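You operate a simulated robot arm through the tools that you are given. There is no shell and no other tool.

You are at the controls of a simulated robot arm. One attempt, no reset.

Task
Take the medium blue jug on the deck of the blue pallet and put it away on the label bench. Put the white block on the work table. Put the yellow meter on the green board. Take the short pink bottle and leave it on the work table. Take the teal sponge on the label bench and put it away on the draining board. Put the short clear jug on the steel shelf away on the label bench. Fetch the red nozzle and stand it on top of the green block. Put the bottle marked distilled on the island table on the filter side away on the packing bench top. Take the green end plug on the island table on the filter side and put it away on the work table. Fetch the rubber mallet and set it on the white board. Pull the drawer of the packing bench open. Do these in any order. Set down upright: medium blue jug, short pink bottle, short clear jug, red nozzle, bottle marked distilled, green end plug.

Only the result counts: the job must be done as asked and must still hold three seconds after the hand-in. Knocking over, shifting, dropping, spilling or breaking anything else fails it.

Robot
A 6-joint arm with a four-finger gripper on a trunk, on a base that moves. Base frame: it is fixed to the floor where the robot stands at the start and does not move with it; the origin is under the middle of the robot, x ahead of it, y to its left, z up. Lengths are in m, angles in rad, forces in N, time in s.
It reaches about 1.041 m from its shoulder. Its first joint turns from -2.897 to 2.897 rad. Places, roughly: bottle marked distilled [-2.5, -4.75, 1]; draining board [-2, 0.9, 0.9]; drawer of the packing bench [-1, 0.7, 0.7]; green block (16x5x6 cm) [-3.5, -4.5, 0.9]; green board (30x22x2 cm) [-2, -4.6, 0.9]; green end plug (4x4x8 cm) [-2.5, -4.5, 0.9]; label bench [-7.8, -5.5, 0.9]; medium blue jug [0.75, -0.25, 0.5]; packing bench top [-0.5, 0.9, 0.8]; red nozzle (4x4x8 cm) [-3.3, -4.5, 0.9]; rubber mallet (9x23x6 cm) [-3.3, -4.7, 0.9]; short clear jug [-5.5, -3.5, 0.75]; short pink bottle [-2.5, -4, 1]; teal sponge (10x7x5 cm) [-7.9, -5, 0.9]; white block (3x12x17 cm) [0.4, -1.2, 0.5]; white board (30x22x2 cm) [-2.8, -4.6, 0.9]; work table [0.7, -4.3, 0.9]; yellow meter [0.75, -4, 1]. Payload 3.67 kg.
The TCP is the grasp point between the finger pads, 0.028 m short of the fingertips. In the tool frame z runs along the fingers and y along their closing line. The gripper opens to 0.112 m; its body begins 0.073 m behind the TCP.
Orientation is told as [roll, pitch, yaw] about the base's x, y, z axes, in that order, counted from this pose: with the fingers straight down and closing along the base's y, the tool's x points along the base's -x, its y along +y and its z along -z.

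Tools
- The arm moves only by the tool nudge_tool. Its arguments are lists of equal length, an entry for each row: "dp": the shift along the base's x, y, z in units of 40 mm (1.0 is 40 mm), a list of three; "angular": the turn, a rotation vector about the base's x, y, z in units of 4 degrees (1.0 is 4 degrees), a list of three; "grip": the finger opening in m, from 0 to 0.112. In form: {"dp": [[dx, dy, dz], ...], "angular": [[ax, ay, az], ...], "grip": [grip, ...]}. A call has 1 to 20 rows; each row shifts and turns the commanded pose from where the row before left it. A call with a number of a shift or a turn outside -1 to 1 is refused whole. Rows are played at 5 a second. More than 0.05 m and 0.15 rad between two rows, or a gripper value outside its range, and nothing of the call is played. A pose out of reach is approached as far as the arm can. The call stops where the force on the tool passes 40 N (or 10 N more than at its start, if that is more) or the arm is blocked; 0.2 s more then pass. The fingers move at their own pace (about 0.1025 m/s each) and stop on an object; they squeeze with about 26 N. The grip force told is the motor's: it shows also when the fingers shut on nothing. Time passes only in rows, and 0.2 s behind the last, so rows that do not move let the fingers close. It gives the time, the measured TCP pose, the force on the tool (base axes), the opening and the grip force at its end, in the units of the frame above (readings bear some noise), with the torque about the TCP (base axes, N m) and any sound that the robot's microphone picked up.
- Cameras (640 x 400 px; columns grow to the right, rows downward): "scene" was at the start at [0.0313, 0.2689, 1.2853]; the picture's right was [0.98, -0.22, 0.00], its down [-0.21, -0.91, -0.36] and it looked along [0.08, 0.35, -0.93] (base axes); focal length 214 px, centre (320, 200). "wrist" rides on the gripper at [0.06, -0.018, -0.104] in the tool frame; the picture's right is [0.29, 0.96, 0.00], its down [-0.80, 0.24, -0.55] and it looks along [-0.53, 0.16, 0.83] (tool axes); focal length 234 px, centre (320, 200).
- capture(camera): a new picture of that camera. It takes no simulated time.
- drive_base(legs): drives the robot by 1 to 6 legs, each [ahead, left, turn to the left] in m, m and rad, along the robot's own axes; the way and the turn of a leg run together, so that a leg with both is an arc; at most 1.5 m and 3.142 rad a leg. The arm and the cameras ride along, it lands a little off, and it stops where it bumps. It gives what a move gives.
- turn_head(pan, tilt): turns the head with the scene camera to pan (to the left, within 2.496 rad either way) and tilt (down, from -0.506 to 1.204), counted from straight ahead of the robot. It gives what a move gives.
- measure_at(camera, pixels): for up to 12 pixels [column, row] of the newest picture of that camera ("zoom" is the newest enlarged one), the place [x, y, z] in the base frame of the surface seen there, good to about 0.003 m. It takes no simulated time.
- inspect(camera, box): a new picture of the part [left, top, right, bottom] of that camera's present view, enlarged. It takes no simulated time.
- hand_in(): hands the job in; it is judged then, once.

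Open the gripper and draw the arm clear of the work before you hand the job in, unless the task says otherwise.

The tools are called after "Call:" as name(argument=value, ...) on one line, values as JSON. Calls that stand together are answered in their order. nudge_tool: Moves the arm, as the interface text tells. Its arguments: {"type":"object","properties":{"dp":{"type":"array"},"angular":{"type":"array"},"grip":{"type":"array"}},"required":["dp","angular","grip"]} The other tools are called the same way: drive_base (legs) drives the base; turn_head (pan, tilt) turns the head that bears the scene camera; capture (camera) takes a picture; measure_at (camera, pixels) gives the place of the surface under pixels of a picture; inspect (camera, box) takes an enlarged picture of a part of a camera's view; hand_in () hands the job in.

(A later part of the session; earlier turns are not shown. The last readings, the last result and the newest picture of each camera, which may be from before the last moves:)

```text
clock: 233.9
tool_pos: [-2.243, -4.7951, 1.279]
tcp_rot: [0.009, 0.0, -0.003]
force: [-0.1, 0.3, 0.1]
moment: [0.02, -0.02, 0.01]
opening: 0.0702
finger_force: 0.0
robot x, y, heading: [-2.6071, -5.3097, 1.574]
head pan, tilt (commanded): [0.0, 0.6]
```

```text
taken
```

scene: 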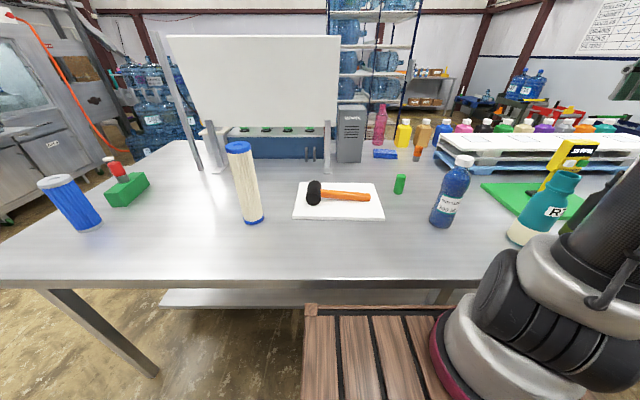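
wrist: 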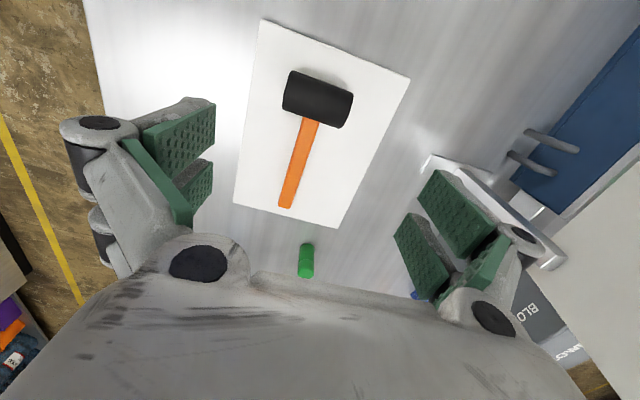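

I see the green plug at (400,184) and the distilled bottle at (452,190). I zoom and measure both plus the pink bottle.

Call:
inspect(camera="scene", box=[340, 90, 540, 240])

Call:
measure_at(camera="zoom", pixels=[[160, 228], [160, 245], [150, 255], [170, 255], [160, 275], [330, 182], [310, 250], [285, 320], [270, 345], [105, 65], [105, 130], [330, 205]])

```text
2.67 times, centred on (440, 165) of scene
```

zoom: 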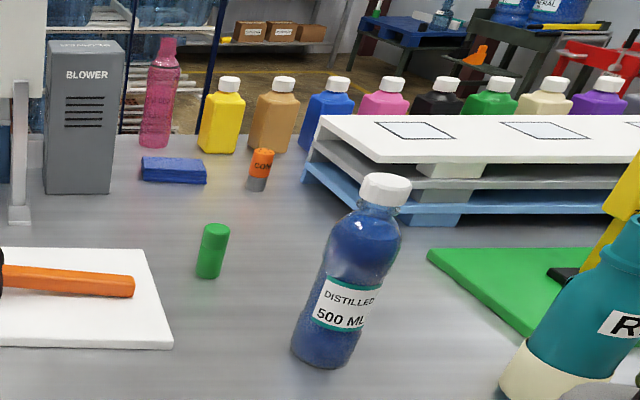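

```text
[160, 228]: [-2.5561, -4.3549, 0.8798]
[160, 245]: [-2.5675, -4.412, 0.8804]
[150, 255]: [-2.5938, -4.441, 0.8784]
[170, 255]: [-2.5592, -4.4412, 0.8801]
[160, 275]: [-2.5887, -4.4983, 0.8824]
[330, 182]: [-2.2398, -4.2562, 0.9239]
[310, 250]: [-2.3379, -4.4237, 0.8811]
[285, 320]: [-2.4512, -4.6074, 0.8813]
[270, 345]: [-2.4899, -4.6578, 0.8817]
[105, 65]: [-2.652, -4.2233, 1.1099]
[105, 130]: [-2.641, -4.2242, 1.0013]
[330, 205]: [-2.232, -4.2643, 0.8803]
```

Now with the right pixels: plug (212,250), bottle (350,270), pink bottle (160,100).

Call:
measure_at(camera="zoom", pixels=[[215, 228], [212, 250], [208, 272], [202, 250], [224, 250], [385, 182], [375, 240], [345, 300], [325, 355], [335, 300], [160, 100], [157, 145]])

```text
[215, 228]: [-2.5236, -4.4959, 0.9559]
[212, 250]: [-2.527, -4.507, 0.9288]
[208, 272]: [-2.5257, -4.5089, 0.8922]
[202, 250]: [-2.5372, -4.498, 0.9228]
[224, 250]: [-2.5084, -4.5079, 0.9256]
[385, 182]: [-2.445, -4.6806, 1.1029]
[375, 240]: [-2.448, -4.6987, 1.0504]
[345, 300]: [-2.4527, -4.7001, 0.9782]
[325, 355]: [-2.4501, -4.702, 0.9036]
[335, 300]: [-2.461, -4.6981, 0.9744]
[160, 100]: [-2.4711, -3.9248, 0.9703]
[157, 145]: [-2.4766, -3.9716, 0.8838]
```

Plug centre ≈(-2.524,-4.490), top 0.958; the bottle at (-2.448,-4.668) has top 1.105. I move high over the plug.

Call:
nudge_tool(dp=[[-0.64, 0.693, 0], [-0.64, 0.693, 0], [-0.64, 0.693, 0], [-0.64, 0.693, 0], [-0.64, 0.693, 0], [-0.64, 0.693, 0], [-0.64, 0.693, 0], [-0.64, 0.693, 0], [-0.64, 0.693, 0], [-0.64, 0.693, 0], [-0.64, 0.693, 0], [0, 0, -0.9], [0, 0, -0.9], [0, 0, -0.9]], angular=[[0, 0, 0], [0, 0, 0], [0, 0, 0], [0, 0, 0], [0, 0, 0], [0, 0, 0], [0, 0, 0], [0, 0, 0], [0, 0, 0], [0, 0, 0], [0, 0, 0], [0, 0, 0], [0, 0, 0], [0, 0, 0]], grip=[0.07, 0.07, 0.07, 0.07, 0.07, 0.07, 0.07, 0.07, 0.07, 0.07, 0.07, 0.07, 0.07, 0.07])

Call:
capture(camera="wrist")

```text
clock: 236.9
tool_pos: [-2.5254, -4.4929, 1.1703]
tcp_rot: [0.008, 0.001, -0.003]
force: [-0.3, -0.8, 0.7]
moment: [0.05, -0.01, -0.02]
opening: 0.0701
finger_force: 0.0
robot x, y, heading: [-2.6037, -5.3073, 1.574]
head pan, tilt (commanded): [0.0, 0.6]
```

```text
taken
```

wrist: 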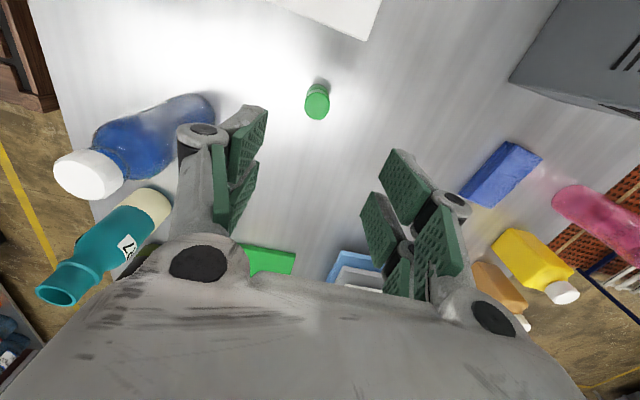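

Call:
measure_at(camera="wrist", pixels=[[316, 103], [307, 103], [326, 103], [317, 118], [317, 92], [205, 110], [190, 170], [120, 180]])

```text
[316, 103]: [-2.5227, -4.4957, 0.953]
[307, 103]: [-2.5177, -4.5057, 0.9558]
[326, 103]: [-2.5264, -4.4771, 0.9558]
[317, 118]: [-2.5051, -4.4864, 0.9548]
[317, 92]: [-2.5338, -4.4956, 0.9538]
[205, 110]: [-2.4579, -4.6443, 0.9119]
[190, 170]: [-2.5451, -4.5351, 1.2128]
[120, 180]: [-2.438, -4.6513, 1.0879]
```

Plug centre (-2.521,-4.492). I descend to z 0.932 and close.

Call:
nudge_tool(dp=[[0.1, 0, -0.9], [0, 0, -0.9], [0, 0, -0.9], [0, 0, -0.9], [0, 0, -0.9], [0, 0, -0.9], [0, 0, -0.55], [0, 0, 0]], angular=[[0, 0, 0], [0, 0, 0], [0, 0, 0], [0, 0, 0], [0, 0, 0], [0, 0, 0], [0, 0, 0], [0, 0, 0]], grip=[0.07, 0.07, 0.07, 0.07, 0.07, 0.07, 0.07, 0.07])

Call:
nudge_tool(dp=[[0, 0, 0], [0, 0, 0], [0, 0, 0]], angular=[[0, 0, 0], [0, 0, 0], [0, 0, 0]], grip=[0.03, 0.03, 0.03])

Call:
capture(camera="wrist")

```text
clock: 238.7
tool_pos: [-2.5205, -4.4915, 0.9314]
tcp_rot: [0.009, 0.0, -0.003]
force: [1.2, 1.2, -0.5]
moment: [-0.01, 0.01, 0.0]
opening: 0.0702
finger_force: 0.1
robot x, y, heading: [-2.6077, -5.31, 1.574]
head pan, tilt (commanded): [0.0, 0.6]
```

```text
clock: 239.5
tool_pos: [-2.5212, -4.4926, 0.9325]
tcp_rot: [0.009, 0.0, -0.004]
force: [0.6, 0.2, -0.6]
moment: [0.03, 0.0, -0.02]
opening: 0.0326
finger_force: 25.7
robot x, y, heading: [-2.6039, -5.3093, 1.573]
head pan, tilt (commanded): [0.0, 0.6]
```

```text
taken
```

wrist: 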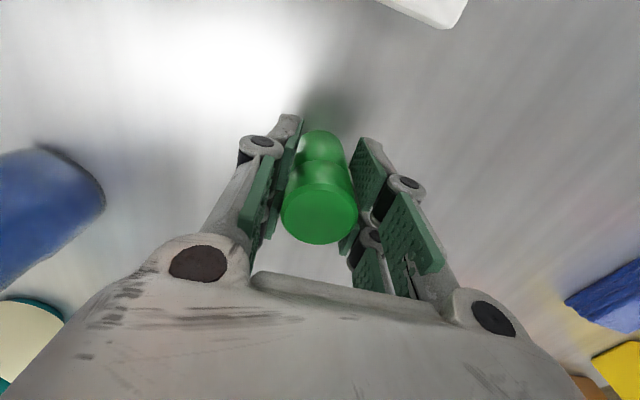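

The plug is gripped. I lift it clear above the bottles and draw back.

Call:
nudge_tool(dp=[[0, 0, 0.4], [0, 0, 0.8], [0, 0, 0.9], [0, 0, 0.9], [0, 0, 0.9], [0, 0, 0.9], [0, 0, 0.9], [0, 0, 0.9], [0, 0, 0.9], [0, 0, 0.9], [0, 0, 0.9], [0, -0.9, 0], [0, -0.9, 0], [0, -0.9, 0], [0, -0.9, 0], [0, -0.9, 0], [0, -0.9, 0], [0, -0.9, 0]], angular=[[0, 0, 0], [0, 0, 0], [0, 0, 0], [0, 0, 0], [0, 0, 0], [0, 0, 0], [0, 0, 0], [0, 0, 0], [0, 0, 0], [0, 0, 0], [0, 0, 0], [0, 0, 0], [0, 0, 0], [0, 0, 0], [0, 0, 0], [0, 0, 0], [0, 0, 0], [0, 0, 0]], grip=[0.03, 0.03, 0.03, 0.03, 0.03, 0.03, 0.03, 0.03, 0.03, 0.03, 0.03, 0.03, 0.03, 0.03, 0.03, 0.03, 0.03, 0.03])

Call:
capture(camera="scene")

```text
clock: 243.3
tool_pos: [-2.5207, -4.743, 1.3039]
tcp_rot: [0.008, -0.002, -0.003]
force: [0.2, 1.0, -0.9]
moment: [-0.08, 0.0, 0.02]
opening: 0.0318
finger_force: 26.3
robot x, y, heading: [-2.6041, -5.3083, 1.573]
head pan, tilt (commanded): [0.0, 0.6]
```

```text
taken
```

scene: 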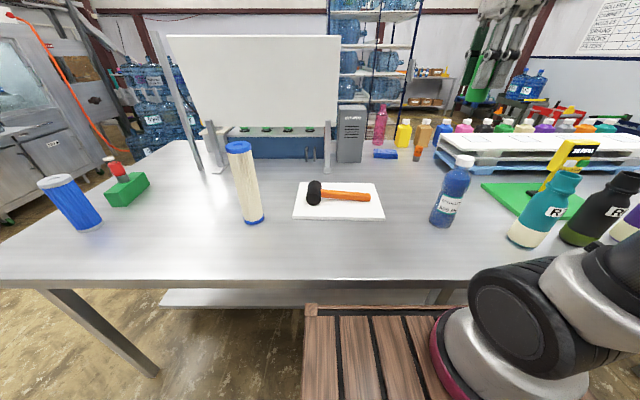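

The plug is off the island and everything else stands. I drive east along the aisle, turn to face the work table and come up beside it.

Call:
drive_base(legs=[[-0.15, 0, 0], [0, -1.0, 0], [0, -1.0, 0], [0, 0, -1.573], [0, 1.1, 0]])

Call:
turn_head(pan=-0.1, tilt=0.5)

Call:
capture(camera="scene")

```text
clock: 263.4
tool_pos: [-0.0341, -4.455, 1.3043]
tcp_rot: [0.008, 0.0, -1.584]
force: [-0.7, 0.4, -0.9]
moment: [-0.04, -0.03, -0.01]
opening: 0.0315
finger_force: 25.9
robot x, y, heading: [-0.5962, -4.3659, -0.005]
head pan, tilt (commanded): [0.0, 0.6]
```

```text
clock: 264.0
tool_pos: [-0.0348, -4.4555, 1.3043]
tcp_rot: [0.008, 0.0, -1.583]
force: [0.5, -0.1, -0.9]
moment: [-0.02, 0.01, -0.04]
opening: 0.0313
finger_force: 25.7
robot x, y, heading: [-0.6019, -4.3634, -0.002]
head pan, tilt (commanded): [-0.099, 0.499]
```

```text
taken
```

scene: 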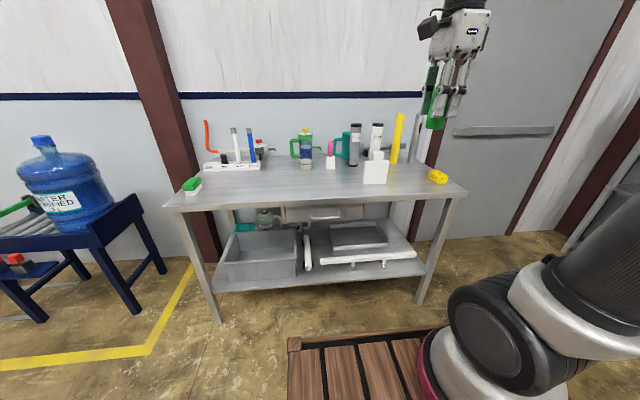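

The white block stands on the table; there's free space left of it. I drive 0.4 m closer.

Call:
drive_base(legs=[[0.4, 0, 0]])

Call:
capture(camera="wrist")

Call:
turn_head(pan=-0.1, tilt=0.6)

Call:
capture(camera="scene")

```text
clock: 266.5
tool_pos: [0.3698, -4.4572, 1.3045]
tcp_rot: [0.009, 0.001, -1.582]
force: [0.2, 0.1, -1.1]
moment: [-0.01, 0.02, 0.03]
opening: 0.0315
finger_force: 26.3
robot x, y, heading: [-0.1964, -4.37, -0.003]
head pan, tilt (commanded): [-0.099, 0.499]
```

```text
taken
```

wrist: 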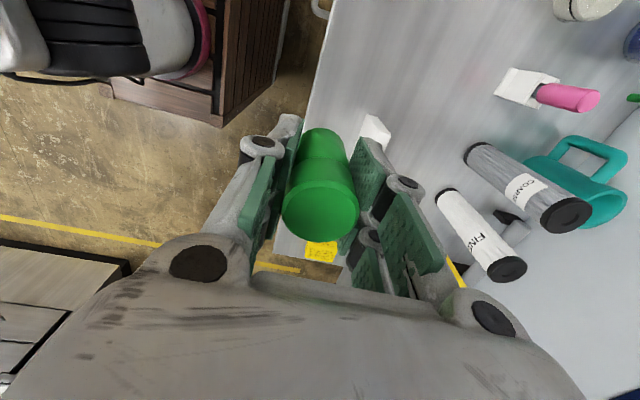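

```text
clock: 267.2
tool_pos: [0.369, -4.4569, 1.3042]
tcp_rot: [0.008, -0.002, -1.581]
force: [0.3, -1.3, -0.2]
moment: [-0.02, -0.02, -0.02]
opening: 0.0316
finger_force: 25.8
robot x, y, heading: [-0.1962, -4.3687, -0.006]
head pan, tilt (commanded): [-0.099, 0.6]
```

```text
taken
```

scene: 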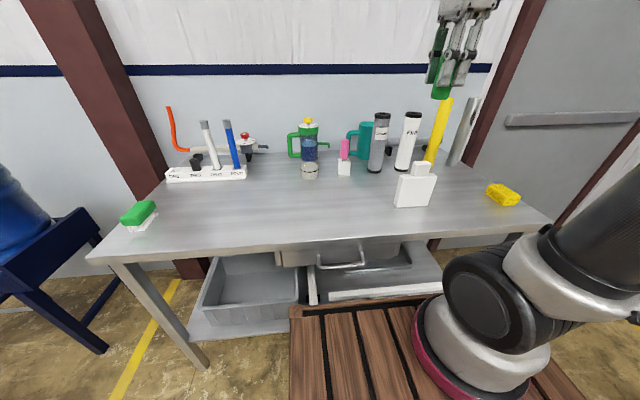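

I carry the plug to (0.52,-4.33) and lower to about 1.5 cm above the top.

Call:
nudge_tool(dp=[[0.755, 0.635, 0], [0.755, 0.635, 0], [0.755, 0.635, 0], [0.755, 0.635, 0], [0.755, 0.635, 0], [0, 0, -0.98], [0, 0, -0.98], [0, 0, -0.98], [0, 0, -0.98], [0, 0, -0.98], [0, 0, -0.98], [0, 0, -0.98], [0, 0, -0.98], [0, 0, -0.98], [0, 0, 0]], angular=[[0, 0, 0], [0, 0, 0], [0, 0, 0], [0, 0, 0], [0, 0, 0], [0, 0, 0], [0, 0, 0], [0, 0, 0], [0, 0, 0], [0, 0, 0], [0, 0, 0], [0, 0, 0], [0, 0, 0], [0, 0, 0], [0, 0, 0]], grip=[0.03, 0.03, 0.03, 0.03, 0.03, 0.03, 0.03, 0.03, 0.03, 0.03, 0.03, 0.03, 0.03, 0.03, 0.03])

Call:
inspect(camera="scene", box=[300, 110, 480, 250])

```text
clock: 270.4
tool_pos: [0.5205, -4.3289, 0.951]
tcp_rot: [0.009, 0.0, -1.58]
force: [0.7, -0.1, -0.3]
moment: [0.01, 0.04, -0.01]
opening: 0.0316
finger_force: 25.6
robot x, y, heading: [-0.1954, -4.3701, -0.006]
head pan, tilt (commanded): [-0.099, 0.6]
```

```text
2.86 times, centred on (390, 180) of scene
```

zoom: 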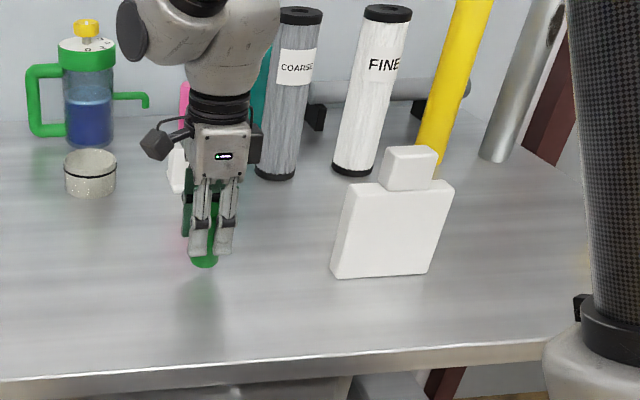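

I lower in small steps to contact.

Call:
nudge_tool(dp=[[0, 0, -0.25], [0, 0, -0.12], [0, 0, -0.05], [0, 0, -0.04], [0, 0, 0]], angular=[[0, 0, 0], [0, 0, 0], [0, 0, 0], [0, 0, 0], [0, 0, 0]], grip=[0.03, 0.03, 0.03, 0.03, 0.03])

```text
clock: 271.6
tool_pos: [0.5207, -4.3287, 0.9335]
tcp_rot: [0.007, -0.002, -1.581]
force: [0.7, 0.6, -1.2]
moment: [0.03, 0.01, 0.05]
opening: 0.0316
finger_force: 25.8
robot x, y, heading: [-0.1951, -4.3647, -0.002]
head pan, tilt (commanded): [-0.099, 0.6]
```

No contact yet; a few more millimetre steps.

Call:
nudge_tool(dp=[[0, 0, -0.03], [0, 0, -0.03], [0, 0, -0.03], [0, 0, 0]], angular=[[0, 0, 0], [0, 0, 0], [0, 0, 0], [0, 0, 0]], grip=[0.03, 0.03, 0.03, 0.03])

```text
clock: 272.6
tool_pos: [0.5212, -4.3297, 0.9303]
tcp_rot: [0.01, 0.001, -1.581]
force: [0.7, -1.4, 20.7]
moment: [-0.04, -0.05, -0.04]
opening: 0.0317
finger_force: 25.9
robot x, y, heading: [-0.1976, -4.3661, 0.0]
head pan, tilt (commanded): [-0.099, 0.6]
```

Contact at 20 N. I relieve slightly, open, and rise.

Call:
nudge_tool(dp=[[0, 0, 0.03], [0, 0, 0], [0, 0, 0], [0, 0, 0], [0, 0, 0.5], [0, 0, 0.9], [0, 0, 0.9], [0, 0, 0.9], [0, 0, 0.9], [0, 0, 0.9]], angular=[[0, 0, 0], [0, 0, 0], [0, 0, 0], [0, 0, 0], [0, 0, 0], [0, 0, 0], [0, 0, 0], [0, 0, 0], [0, 0, 0], [0, 0, 0]], grip=[0.03, 0.045, 0.07, 0.07, 0.07, 0.07, 0.07, 0.07, 0.07, 0.07])

Call:
inspect(camera="scene", box=[300, 110, 480, 250])

Call:
capture(camera="wrist")

```text
clock: 274.8
tool_pos: [0.5196, -4.3283, 1.1303]
tcp_rot: [0.007, 0.0, -1.581]
force: [0.3, 0.0, -0.6]
moment: [0.01, 0.02, -0.03]
opening: 0.0699
finger_force: 0.0
robot x, y, heading: [-0.1948, -4.3662, -0.002]
head pan, tilt (commanded): [-0.099, 0.6]
```

```text
2.86 times, centred on (390, 180) of scene
```

zoom: 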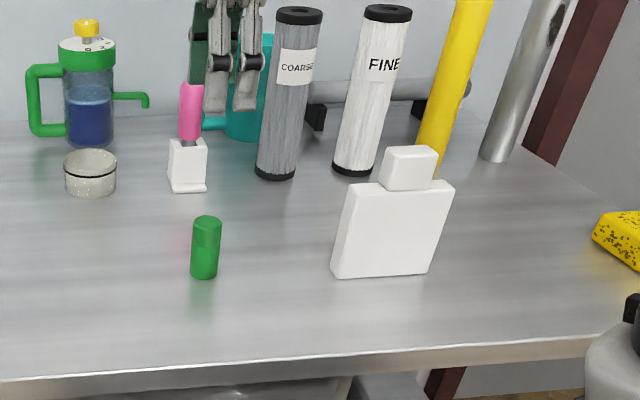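

```text
taken
```

wrist: 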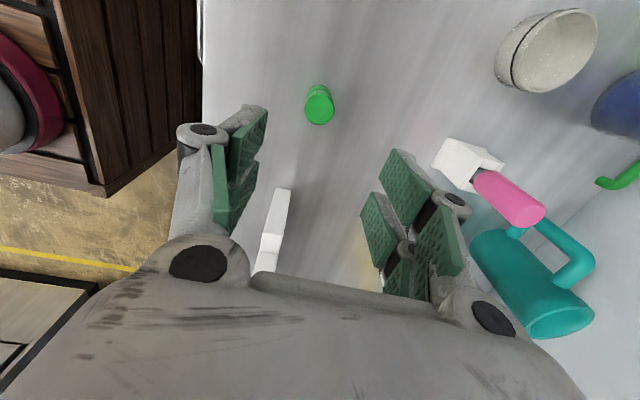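

The plug stands upright on the work table. Next is the pink bottle on the island's north side: I pull the arm back and drive around to face -y there.

Call:
nudge_tool(dp=[[0, 0, 0.9], [0, 0, 0.9], [0, 0, 0.9], [-0.9, -0.3, 0.3], [-0.9, -0.3, 0.3], [-0.9, -0.3, 0.2], [-0.9, -0.3, 0]], angular=[[0, 0, 0], [0, 0, 0], [0, 0, 0], [0, 0, 0], [0, 0, 0], [0, 0, 0], [0, 0, 0]], grip=[0.07, 0.07, 0.07, 0.07, 0.07, 0.07, 0.07])

Call:
drive_base(legs=[[-0.4, 0, 0], [0, 1.15, 0], [0, 0, -1.5708], [0, -0.95, 0], [0, -0.95, 0]])

Call:
turn_head(pan=0.0, tilt=0.5)

Call:
capture(camera="scene")

```text
clock: 276.4
tool_pos: [0.3771, -4.3771, 1.2703]
tcp_rot: [0.006, 0.0, -1.579]
force: [1.3, 0.1, -0.7]
moment: [0.01, 0.08, 0.01]
opening: 0.0698
finger_force: 0.1
robot x, y, heading: [-0.1939, -4.3675, -0.002]
head pan, tilt (commanded): [-0.099, 0.6]
```

```text
clock: 297.3
tool_pos: [-2.4966, -3.8315, 1.2715]
tcp_rot: [0.008, 0.0, -3.128]
force: [0.8, -0.4, 0.2]
moment: [-0.01, -0.02, 0.02]
opening: 0.0699
finger_force: 0.0
robot x, y, heading: [-2.5002, -3.2614, -1.552]
head pan, tilt (commanded): [-0.099, 0.6]
```

```text
clock: 297.9
tool_pos: [-2.4976, -3.8332, 1.2703]
tcp_rot: [0.01, -0.003, -3.128]
force: [0.7, 1.1, -0.3]
moment: [-0.02, 0.01, 0.02]
opening: 0.0699
finger_force: 0.0
robot x, y, heading: [-2.502, -3.2607, -1.549]
head pan, tilt (commanded): [0.0, 0.499]
```

```text
taken
```

scene: 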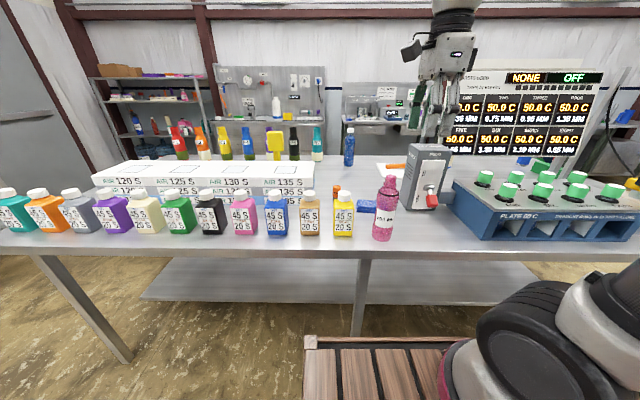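

The pink bottle stands at (384,210). I zoom and measure it.

Call:
inspect(camera="scene", box=[320, 140, 460, 260])

```text
3.33 times, centred on (390, 200) of scene
```

zoom: 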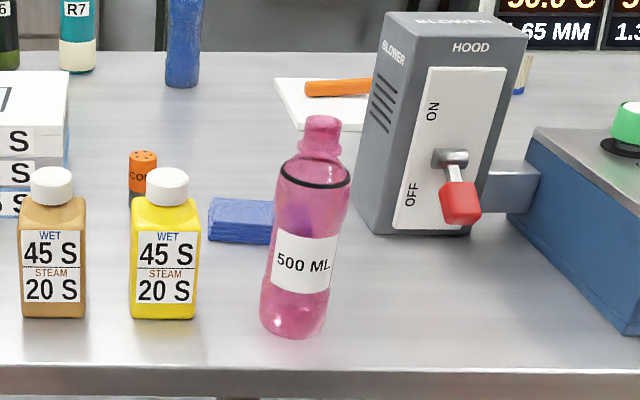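

It's marked 500 ML. I measure the bottle's height and position, and its neighbours.

Call:
measure_at(camera="zoom", pixels=[[322, 120], [320, 150], [315, 172], [303, 262], [295, 325], [268, 290], [330, 290], [455, 185], [460, 210], [195, 240], [410, 225], [345, 205]])

```text
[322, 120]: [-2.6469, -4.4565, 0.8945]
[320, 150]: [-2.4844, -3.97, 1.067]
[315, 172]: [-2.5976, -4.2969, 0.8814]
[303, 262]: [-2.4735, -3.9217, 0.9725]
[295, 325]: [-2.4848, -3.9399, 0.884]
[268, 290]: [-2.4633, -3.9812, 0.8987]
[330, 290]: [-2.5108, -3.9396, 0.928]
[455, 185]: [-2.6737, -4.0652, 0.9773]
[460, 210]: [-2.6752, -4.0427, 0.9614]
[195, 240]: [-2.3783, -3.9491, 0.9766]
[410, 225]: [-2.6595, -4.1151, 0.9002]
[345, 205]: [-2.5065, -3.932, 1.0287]
```

I zoom closer on the bottle's top half to pick the grip height.

Call:
inspect(camera="scene", box=[360, 165, 410, 250])

Call:
capture(camera="wrist")

```text
4.71 times, centred on (385, 208) of scene
```

zoom: 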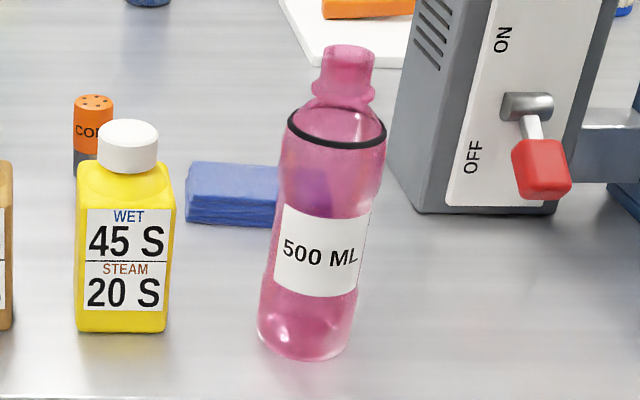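

```text
taken
```

wrist: 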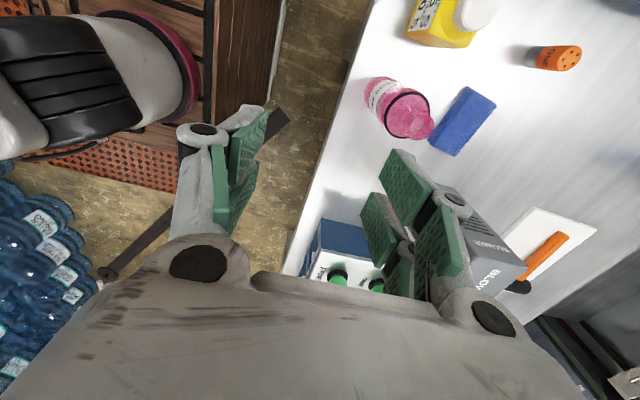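

I measure ring, neck and top heights in the zoom.

Call:
measure_at(camera="zoom", pixels=[[347, 60], [347, 75], [342, 92], [345, 105], [335, 138], [320, 210], [300, 330], [290, 350], [285, 150], [380, 150], [265, 300], [350, 310]])

Call:
measure_at(camera="wrist", pixels=[[405, 112], [422, 120], [400, 90], [380, 95], [412, 135], [388, 128], [440, 28], [470, 15]])

```text
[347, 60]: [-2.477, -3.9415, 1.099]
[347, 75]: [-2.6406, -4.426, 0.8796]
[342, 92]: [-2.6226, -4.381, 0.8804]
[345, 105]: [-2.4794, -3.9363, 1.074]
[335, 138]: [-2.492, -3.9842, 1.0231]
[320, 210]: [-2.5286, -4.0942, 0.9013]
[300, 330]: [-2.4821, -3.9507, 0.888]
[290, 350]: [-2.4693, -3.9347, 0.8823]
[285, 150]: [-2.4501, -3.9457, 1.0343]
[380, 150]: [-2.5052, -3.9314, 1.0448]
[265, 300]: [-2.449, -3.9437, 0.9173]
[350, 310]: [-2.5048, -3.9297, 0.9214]
```

```text
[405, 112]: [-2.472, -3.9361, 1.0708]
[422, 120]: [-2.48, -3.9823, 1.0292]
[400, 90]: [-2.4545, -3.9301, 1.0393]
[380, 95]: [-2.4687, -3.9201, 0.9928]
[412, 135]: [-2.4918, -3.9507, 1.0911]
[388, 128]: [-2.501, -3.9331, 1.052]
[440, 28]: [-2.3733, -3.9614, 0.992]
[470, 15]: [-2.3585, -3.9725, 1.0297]
```

Bottle: centre ≈(-2.477,-3.949), radius ~0.03, shoulder at z≈1.045, top ≈1.11. I position the gripper above it for a top grasp closing along y.

Call:
nudge_tool(dp=[[0.16, -0.95, 0], [0.16, -0.95, 0], [0.16, -0.95, 0], [0, 0, 0]], angular=[[0, 0, 0], [0, 0, 0], [0, 0, 0], [0, 0, 0]], grip=[0.09, 0.09, 0.09, 0.09])

Call:
capture(camera="wrist")

```text
clock: 298.9
tool_pos: [-2.4775, -3.9477, 1.2692]
tcp_rot: [0.006, -0.002, -3.127]
force: [0.9, -0.2, 0.0]
moment: [-0.02, 0.01, 0.02]
opening: 0.0901
finger_force: 0.1
robot x, y, heading: [-2.5052, -3.2613, -1.548]
head pan, tilt (commanded): [0.0, 0.499]
```

```text
taken
```

wrist: 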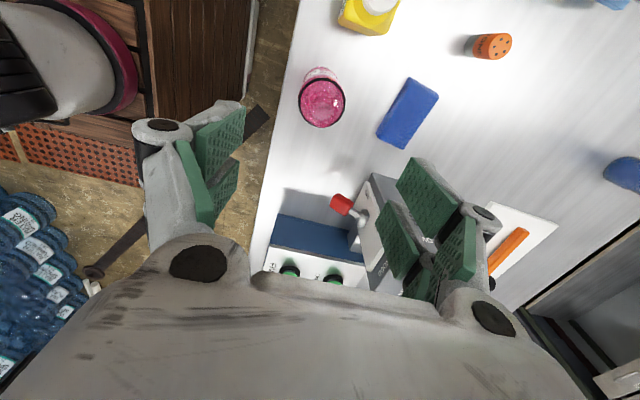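

I measure the bottle's rim and ring in this view to centre the grasp.

Call:
measure_at(camera="wrist", pixels=[[322, 80], [322, 122], [303, 105], [342, 100], [320, 72], [335, 118], [308, 118], [322, 100]])

```text
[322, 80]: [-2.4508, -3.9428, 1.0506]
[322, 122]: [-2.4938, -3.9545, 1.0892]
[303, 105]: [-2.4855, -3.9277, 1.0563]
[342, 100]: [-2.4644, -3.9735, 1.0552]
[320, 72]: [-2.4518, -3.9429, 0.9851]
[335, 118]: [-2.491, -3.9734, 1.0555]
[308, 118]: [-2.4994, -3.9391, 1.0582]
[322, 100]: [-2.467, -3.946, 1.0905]
```

Centre confirmed at (-2.477,-3.950). I descend to z≈1.046 and close.

Call:
nudge_tool(dp=[[0, -0.05, -0.93], [0, 0, -0.93], [0, 0, -0.93], [0, 0, -0.93], [0, 0, -0.93], [0, 0, -0.93], [0, 0, 0]], angular=[[0, 0, 0], [0, 0, 0], [0, 0, 0], [0, 0, 0], [0, 0, 0], [0, 0, 0], [0, 0, 0]], grip=[0.09, 0.09, 0.09, 0.09, 0.09, 0.09, 0.09])

Call:
capture(camera="wrist")

Call:
inspect(camera="scene", box=[310, 100, 470, 250])

```text
clock: 300.5
tool_pos: [-2.4776, -3.9487, 1.0464]
tcp_rot: [0.009, 0.0, -3.127]
force: [0.2, 0.1, 0.1]
moment: [-0.01, 0.0, -0.01]
opening: 0.0901
finger_force: 0.1
robot x, y, heading: [-2.4981, -3.2621, -1.55]
head pan, tilt (commanded): [0.0, 0.499]
```

```text
taken
```

wrist: 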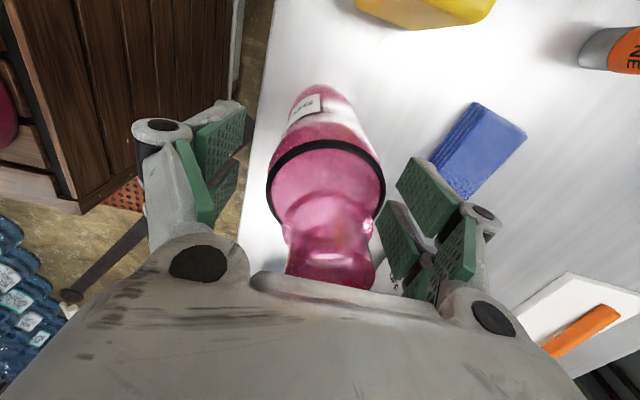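

```text
2.67 times, centred on (390, 175) of scene
```

zoom: 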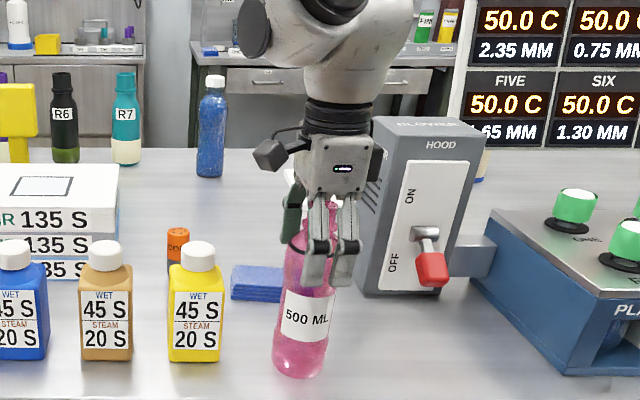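

The fingers straddle the bottle's upper body without touching neighbours. I close.

Call:
nudge_tool(dp=[[0, 0, 0], [0, 0, 0], [0, 0, 0]], angular=[[0, 0, 0], [0, 0, 0], [0, 0, 0]], grip=[0.045, 0.045, 0.045])

Call:
capture(camera="wrist")

```text
clock: 301.3
tool_pos: [-2.4768, -3.9487, 1.0475]
tcp_rot: [0.008, -0.001, -3.127]
force: [0.0, -0.1, 0.0]
moment: [-0.06, -0.02, 0.03]
opening: 0.0637
finger_force: 24.9
robot x, y, heading: [-2.5028, -3.26, -1.551]
head pan, tilt (commanded): [0.0, 0.499]
```

```text
taken
```

wrist: 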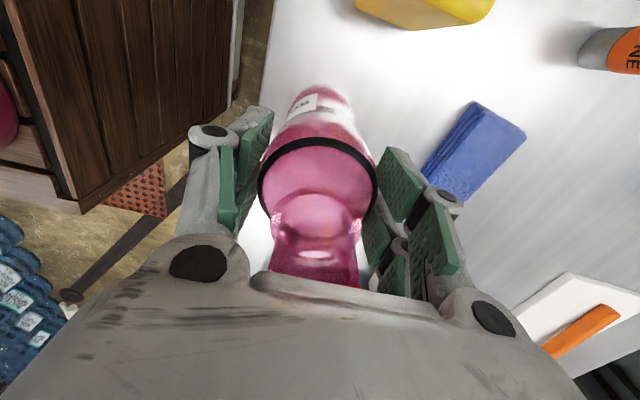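

Gripped at 6.4 cm. I lift gently and draw back.

Call:
nudge_tool(dp=[[0, 0, 0.3], [0, 0, 0.4], [0, 0, 0.6], [0, 0, 0.8], [0, 0, 0.8], [0, 0, 0.8], [0, 0, 0.8]], angular=[[0, 0, 0], [0, 0, 0], [0, 0, 0], [0, 0, 0], [0, 0, 0], [0, 0, 0], [0, 0, 0]], grip=[0.045, 0.045, 0.045, 0.045, 0.045, 0.045, 0.045])

Call:
inspect(camera="scene", box=[310, 60, 470, 250])

```text
clock: 302.9
tool_pos: [-2.4788, -3.9487, 1.2288]
tcp_rot: [0.007, -0.001, -3.131]
force: [0.8, -1.0, -1.1]
moment: [0.03, 0.0, 0.01]
opening: 0.0635
finger_force: 25.8
robot x, y, heading: [-2.5044, -3.2592, -1.548]
head pan, tilt (commanded): [0.0, 0.499]
```

```text
2.11 times, centred on (390, 155) of scene
```

zoom: 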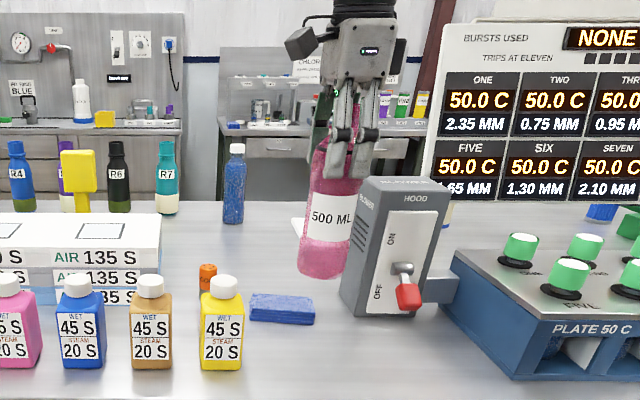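

The bottle is held upright. I draw it back over the aisle and drive to the work table again.

Call:
nudge_tool(dp=[[0, 0.6, 0.4], [0, 0.8, 0.4], [0, 0.8, 0.4], [0, 0.8, 0]], angular=[[0, 0, 0], [0, 0, 0], [0, 0, 0], [0, 0, 0]], grip=[0.045, 0.045, 0.045, 0.045])

Call:
drive_base(legs=[[0, 0.95, -0.02], [0, 0.95, 0], [0, 0, 1.57], [0, -1.0, 0]])

Call:
turn_head(pan=-0.1, tilt=0.5)

Call:
capture(camera="scene")

```text
clock: 303.9
tool_pos: [-2.4775, -3.8288, 1.2762]
tcp_rot: [0.008, -0.003, -3.125]
force: [1.1, -1.2, 0.1]
moment: [0.07, 0.01, -0.01]
opening: 0.0637
finger_force: 26.2
robot x, y, heading: [-2.4995, -3.2602, -1.548]
head pan, tilt (commanded): [0.0, 0.499]
```

```text
clock: 322.1
tool_pos: [-0.0038, -4.2336, 1.276]
tcp_rot: [0.008, -0.001, -1.566]
force: [0.1, 0.0, -1.0]
moment: [-0.02, -0.02, 0.0]
opening: 0.0637
finger_force: 26.2
robot x, y, heading: [-0.5674, -4.2521, 0.008]
head pan, tilt (commanded): [0.0, 0.499]
```

```text
clock: 322.8
tool_pos: [-0.0038, -4.2319, 1.276]
tcp_rot: [0.009, -0.002, -1.566]
force: [0.8, -0.4, -0.3]
moment: [-0.03, -0.01, 0.0]
opening: 0.0638
finger_force: 25.7
robot x, y, heading: [-0.5714, -4.2527, 0.01]
head pan, tilt (commanded): [-0.099, 0.499]
```

```text
taken
```

scene: 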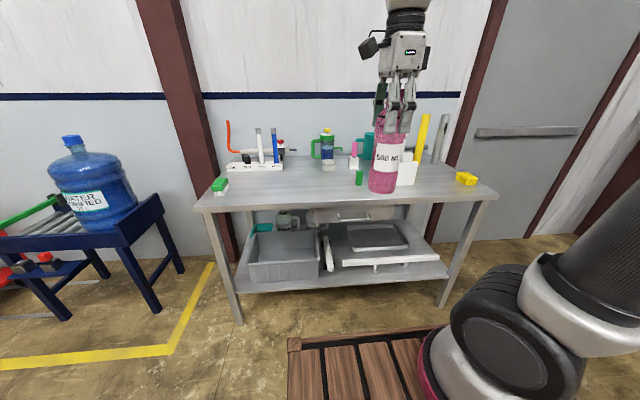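

I drive 0.4 m closer and set the bottle at about (0.52,-4.10).

Call:
drive_base(legs=[[0.4, 0, 0]])

Call:
capture(camera="wrist")

```text
clock: 325.3
tool_pos: [0.3952, -4.2267, 1.2755]
tcp_rot: [0.009, -0.001, -1.563]
force: [0.5, -0.6, 0.7]
moment: [0.03, 0.01, 0.01]
opening: 0.0635
finger_force: 25.4
robot x, y, heading: [-0.1764, -4.2475, 0.02]
head pan, tilt (commanded): [-0.099, 0.499]
```

```text
taken
```

wrist: 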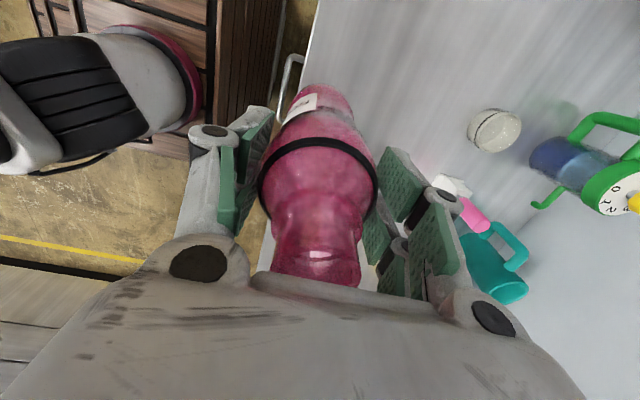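

I move over (0.52,-4.08) and lower to about 1.5 cm above contact.

Call:
nudge_tool(dp=[[0.625, 0.735, 0], [0.625, 0.735, 0], [0.625, 0.735, 0], [0.625, 0.735, 0], [0.625, 0.735, 0], [0, 0, -0.89], [0, 0, -0.89], [0, 0, -0.89], [0, 0, -0.89], [0, 0, -0.89], [0, 0, -0.89], [0, 0, 0]], angular=[[0, 0, 0], [0, 0, 0], [0, 0, 0], [0, 0, 0], [0, 0, 0], [0, 0, 0], [0, 0, 0], [0, 0, 0], [0, 0, 0], [0, 0, 0], [0, 0, 0], [0, 0, 0]], grip=[0.045, 0.045, 0.045, 0.045, 0.045, 0.045, 0.045, 0.045, 0.045, 0.045, 0.045, 0.045])

Call:
inspect(camera="scene", box=[240, 90, 480, 240])

```text
clock: 327.9
tool_pos: [0.5206, -4.0794, 1.063]
tcp_rot: [0.008, -0.002, -1.565]
force: [0.4, -0.8, -0.3]
moment: [0.0, 0.02, -0.01]
opening: 0.0638
finger_force: 25.8
robot x, y, heading: [-0.1748, -4.2501, 0.01]
head pan, tilt (commanded): [-0.099, 0.499]
```

```text
2.67 times, centred on (360, 165) of scene
```

zoom: 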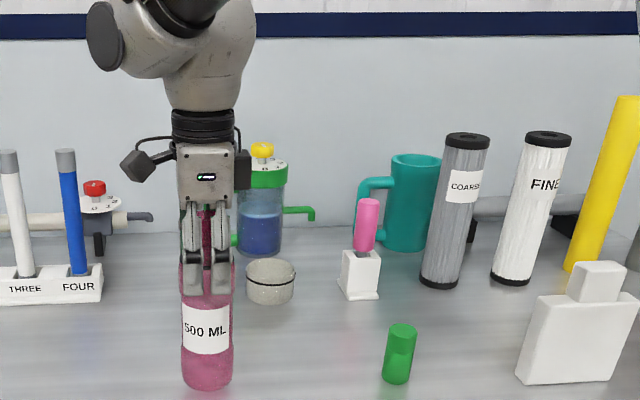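

I lower in millimetre steps to contact.

Call:
nudge_tool(dp=[[0, 0, -0.22], [0, 0, -0.1], [0, 0, -0.04], [0, 0, -0.04], [0, 0, 0]], angular=[[0, 0, 0], [0, 0, 0], [0, 0, 0], [0, 0, 0], [0, 0, 0]], grip=[0.045, 0.045, 0.045, 0.045, 0.045])

```text
clock: 329.1
tool_pos: [0.5206, -4.0797, 1.0472]
tcp_rot: [0.011, 0.002, -1.564]
force: [0.5, 0.6, 11.0]
moment: [-0.09, 0.24, -0.01]
opening: 0.0636
finger_force: 26.3
robot x, y, heading: [-0.1731, -4.2476, 0.011]
head pan, tilt (commanded): [-0.099, 0.499]
```

Contact at 11 N. I open and rise straight up.

Call:
nudge_tool(dp=[[0, 0, 0], [0, 0, 0], [0, 0, 0], [0, 0, 0.4], [0, 0, 0.9], [0, 0, 0.9], [0, 0, 0.9], [0, 0, 0.9], [0, 0, 0.9]], angular=[[0, 0, 0], [0, 0, 0], [0, 0, 0], [0, 0, 0], [0, 0, 0], [0, 0, 0], [0, 0, 0], [0, 0, 0], [0, 0, 0]], grip=[0.075, 0.09, 0.09, 0.09, 0.09, 0.09, 0.09, 0.09, 0.09])

Call:
inspect(camera="scene", box=[240, 90, 480, 240])

```text
clock: 331.1
tool_pos: [0.5208, -4.0803, 1.2416]
tcp_rot: [0.006, -0.002, -1.562]
force: [0.4, 0.6, -0.1]
moment: [0.01, 0.02, 0.01]
opening: 0.09
finger_force: 0.0
robot x, y, heading: [-0.1786, -4.2484, 0.015]
head pan, tilt (commanded): [-0.099, 0.499]
```

```text
2.67 times, centred on (360, 165) of scene
```

zoom: 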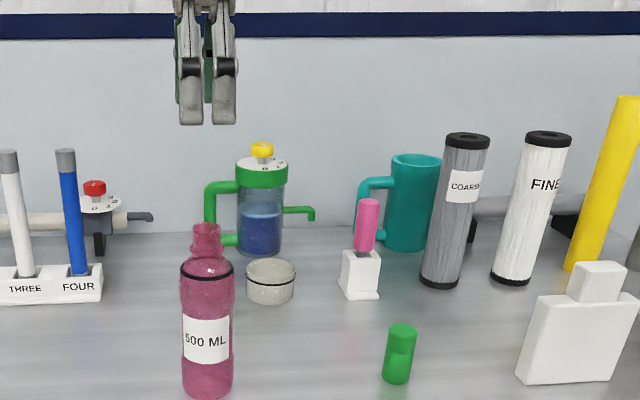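

The pink bottle stands on the work table. Now the distilled bottle: I retract, back off and drive round to the island's south side.

Call:
nudge_tool(dp=[[-0.9, -0.4, 0.4], [-0.9, -0.4, 0.4], [-0.9, -0.4, 0.2], [-0.9, -0.4, 0]], angular=[[0, 0, 0], [0, 0, 0], [0, 0, 0], [0, 0, 0]], grip=[0.09, 0.09, 0.09, 0.09])

Call:
drive_base(legs=[[-0.42, 0, -0.012], [0, -1.2, 0], [0, 0, 1.5708], [0, 0.95, 0], [0, 0.92, 0]])

Call:
turn_head(pan=0.0, tilt=0.6)

Call:
capture(camera="scene")

```text
clock: 332.1
tool_pos: [0.3766, -4.1453, 1.2807]
tcp_rot: [0.006, -0.002, -1.565]
force: [0.0, 0.8, -0.5]
moment: [-0.06, 0.03, -0.02]
opening: 0.0902
finger_force: 0.2
robot x, y, heading: [-0.1695, -4.2491, 0.016]
head pan, tilt (commanded): [-0.099, 0.499]
```

```text
clock: 353.2
tool_pos: [-2.5598, -4.9051, 1.282]
tcp_rot: [0.009, 0.0, 0.003]
force: [0.4, -0.1, 0.3]
moment: [-0.01, 0.01, 0.01]
opening: 0.0901
finger_force: 0.0
robot x, y, heading: [-2.4606, -5.4576, 1.578]
head pan, tilt (commanded): [-0.099, 0.499]
```

```text
clock: 353.9
tool_pos: [-2.5593, -4.9049, 1.2808]
tcp_rot: [0.008, -0.001, -0.002]
force: [-0.3, -0.2, 0.2]
moment: [0.03, 0.02, -0.02]
opening: 0.0902
finger_force: 0.1
robot x, y, heading: [-2.4595, -5.4558, 1.578]
head pan, tilt (commanded): [0.0, 0.6]
```

```text
taken
```

scene: 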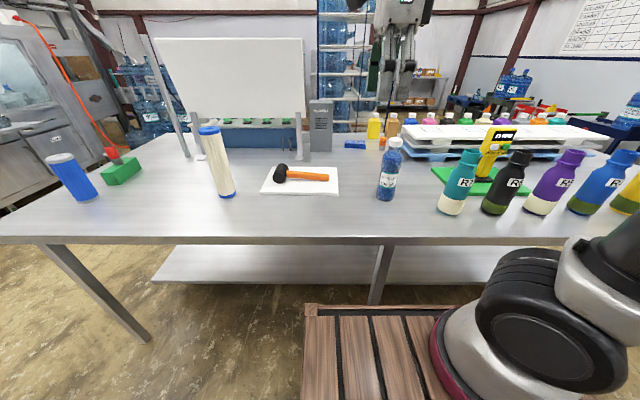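

I zoom on the distilled bottle at (390,170) to confirm the label and measure it.

Call:
inspect(camera="scene", box=[360, 125, 430, 215])

```text
4.44 times, centred on (395, 170) of scene
```

zoom: 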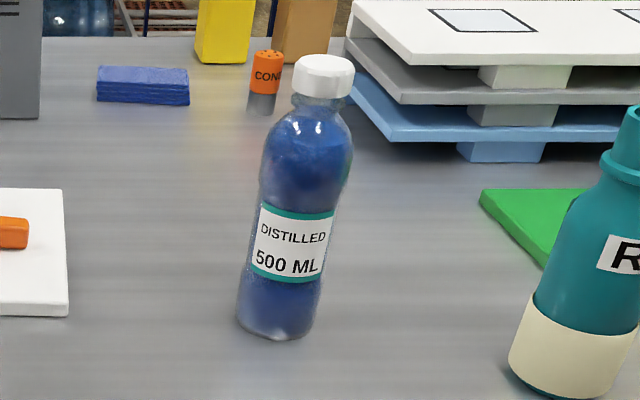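

Call:
measure_at(camera="zoom", pixels=[[325, 60], [322, 85], [318, 112], [310, 140], [265, 170], [350, 170], [300, 200], [255, 240], [325, 250], [240, 315], [312, 320], [275, 330]])

```text
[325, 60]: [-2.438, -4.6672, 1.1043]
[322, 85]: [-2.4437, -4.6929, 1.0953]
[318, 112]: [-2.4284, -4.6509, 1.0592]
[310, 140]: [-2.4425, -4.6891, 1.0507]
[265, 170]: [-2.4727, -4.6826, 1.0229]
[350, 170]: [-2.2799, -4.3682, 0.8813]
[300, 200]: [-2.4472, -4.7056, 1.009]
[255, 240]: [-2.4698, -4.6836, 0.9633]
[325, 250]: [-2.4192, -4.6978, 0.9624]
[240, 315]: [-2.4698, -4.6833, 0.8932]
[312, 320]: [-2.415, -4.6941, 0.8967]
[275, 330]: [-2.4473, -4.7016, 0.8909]
```

It reads DISTILLED 500 ML; centre ≈(-2.443,-4.672), top 1.106. I move above it.

Call:
nudge_tool(dp=[[0.483, 0.97, 0], [0.483, 0.97, 0], [0.483, 0.97, 0], [0.483, 0.97, 0], [0.483, 0.97, 0], [0.483, 0.97, 0], [0, 0, 0]], angular=[[0, 0, 0], [0, 0, 0], [0, 0, 0], [0, 0, 0], [0, 0, 0], [0, 0, 0], [0, 0, 0]], grip=[0.09, 0.09, 0.09, 0.09, 0.09, 0.09, 0.09])

Call:
capture(camera="wrist")

```text
clock: 355.4
tool_pos: [-2.4431, -4.6728, 1.2816]
tcp_rot: [0.009, -0.001, 0.001]
force: [0.8, 0.0, 1.1]
moment: [0.01, -0.02, 0.04]
opening: 0.0899
finger_force: 0.0
robot x, y, heading: [-2.4629, -5.4599, 1.577]
head pan, tilt (commanded): [0.0, 0.6]
```

```text
taken
```

wrist: 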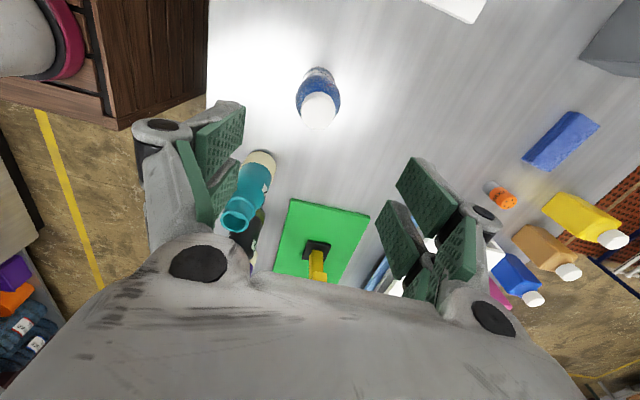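

Call:
measure_at(camera="wrist", pixels=[[318, 108], [302, 108], [336, 108], [318, 94], [318, 125], [298, 95], [339, 95], [318, 72]])

```text
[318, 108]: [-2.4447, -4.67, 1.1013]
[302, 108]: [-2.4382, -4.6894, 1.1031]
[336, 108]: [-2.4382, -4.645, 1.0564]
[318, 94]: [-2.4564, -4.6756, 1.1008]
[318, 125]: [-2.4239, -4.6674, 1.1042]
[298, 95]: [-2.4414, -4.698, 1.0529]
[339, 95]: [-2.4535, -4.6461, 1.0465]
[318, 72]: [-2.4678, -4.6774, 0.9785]
```

Centre is (-2.441,-4.671), right below. I descend to z≈1.043 and close.

Call:
nudge_tool(dp=[[0.04, 0.04, -0.85], [0, 0, -0.85], [0, 0, -0.85], [0, 0, -0.85], [0, 0, -0.85], [0, 0, -0.85], [0, 0, -0.85], [0, 0, 0]], angular=[[0, 0, 0], [0, 0, 0], [0, 0, 0], [0, 0, 0], [0, 0, 0], [0, 0, 0], [0, 0, 0], [0, 0, 0]], grip=[0.09, 0.09, 0.09, 0.09, 0.09, 0.09, 0.09, 0.09])

Call:
nudge_tool(dp=[[0, 0, 0], [0, 0, 0], [0, 0, 0]], angular=[[0, 0, 0], [0, 0, 0], [0, 0, 0]], grip=[0.045, 0.045, 0.045])

Call:
capture(camera="wrist")

```text
clock: 357.2
tool_pos: [-2.4425, -4.6693, 1.0428]
tcp_rot: [0.01, -0.001, 0.004]
force: [0.3, 0.6, 0.4]
moment: [0.02, -0.01, -0.01]
opening: 0.0899
finger_force: 0.0
robot x, y, heading: [-2.462, -5.4556, 1.576]
head pan, tilt (commanded): [0.0, 0.6]
```

```text
clock: 358.1
tool_pos: [-2.4437, -4.6707, 1.0438]
tcp_rot: [0.009, 0.0, 0.001]
force: [0.1, -1.0, -0.2]
moment: [-0.03, 0.05, 0.01]
opening: 0.0649
finger_force: 25.4
robot x, y, heading: [-2.4635, -5.4566, 1.572]
head pan, tilt (commanded): [0.0, 0.6]
```

```text
taken
```

wrist: 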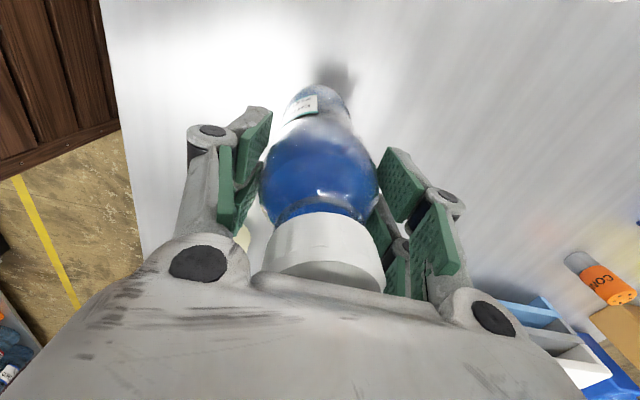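

Gripped at 6.5 cm on the upper body. I lift slowly.

Call:
nudge_tool(dp=[[0, 0, 0.2], [0, 0, 0.3], [0, 0, 0.5], [0, 0, 0.8], [0, 0, 0.8], [0, 0, 0.8], [0, 0, 0.8], [0, 0, 0.8], [0, 0, 0.8], [0, 0, 0]], angular=[[0, 0, 0], [0, 0, 0], [0, 0, 0], [0, 0, 0], [0, 0, 0], [0, 0, 0], [0, 0, 0], [0, 0, 0], [0, 0, 0], [0, 0, 0]], grip=[0.045, 0.045, 0.045, 0.045, 0.045, 0.045, 0.045, 0.045, 0.045, 0.045])

Call:
capture(camera="scene")

Call:
capture(camera="wrist")

```text
clock: 360.2
tool_pos: [-2.4428, -4.6709, 1.2768]
tcp_rot: [0.01, 0.0, 0.002]
force: [0.5, 0.2, -5.3]
moment: [0.02, 0.03, -0.01]
opening: 0.0649
finger_force: 25.9
robot x, y, heading: [-2.4606, -5.4564, 1.576]
head pan, tilt (commanded): [0.0, 0.6]
```

```text
taken
```

scene: 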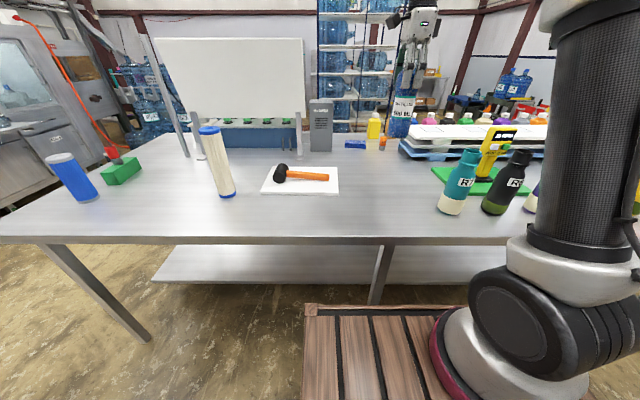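

```text
taken
```

wrist: 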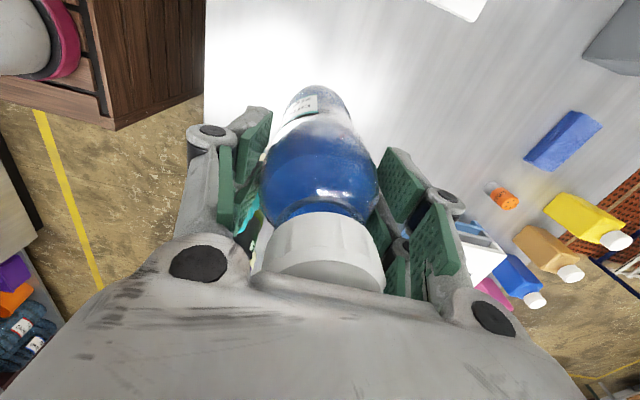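

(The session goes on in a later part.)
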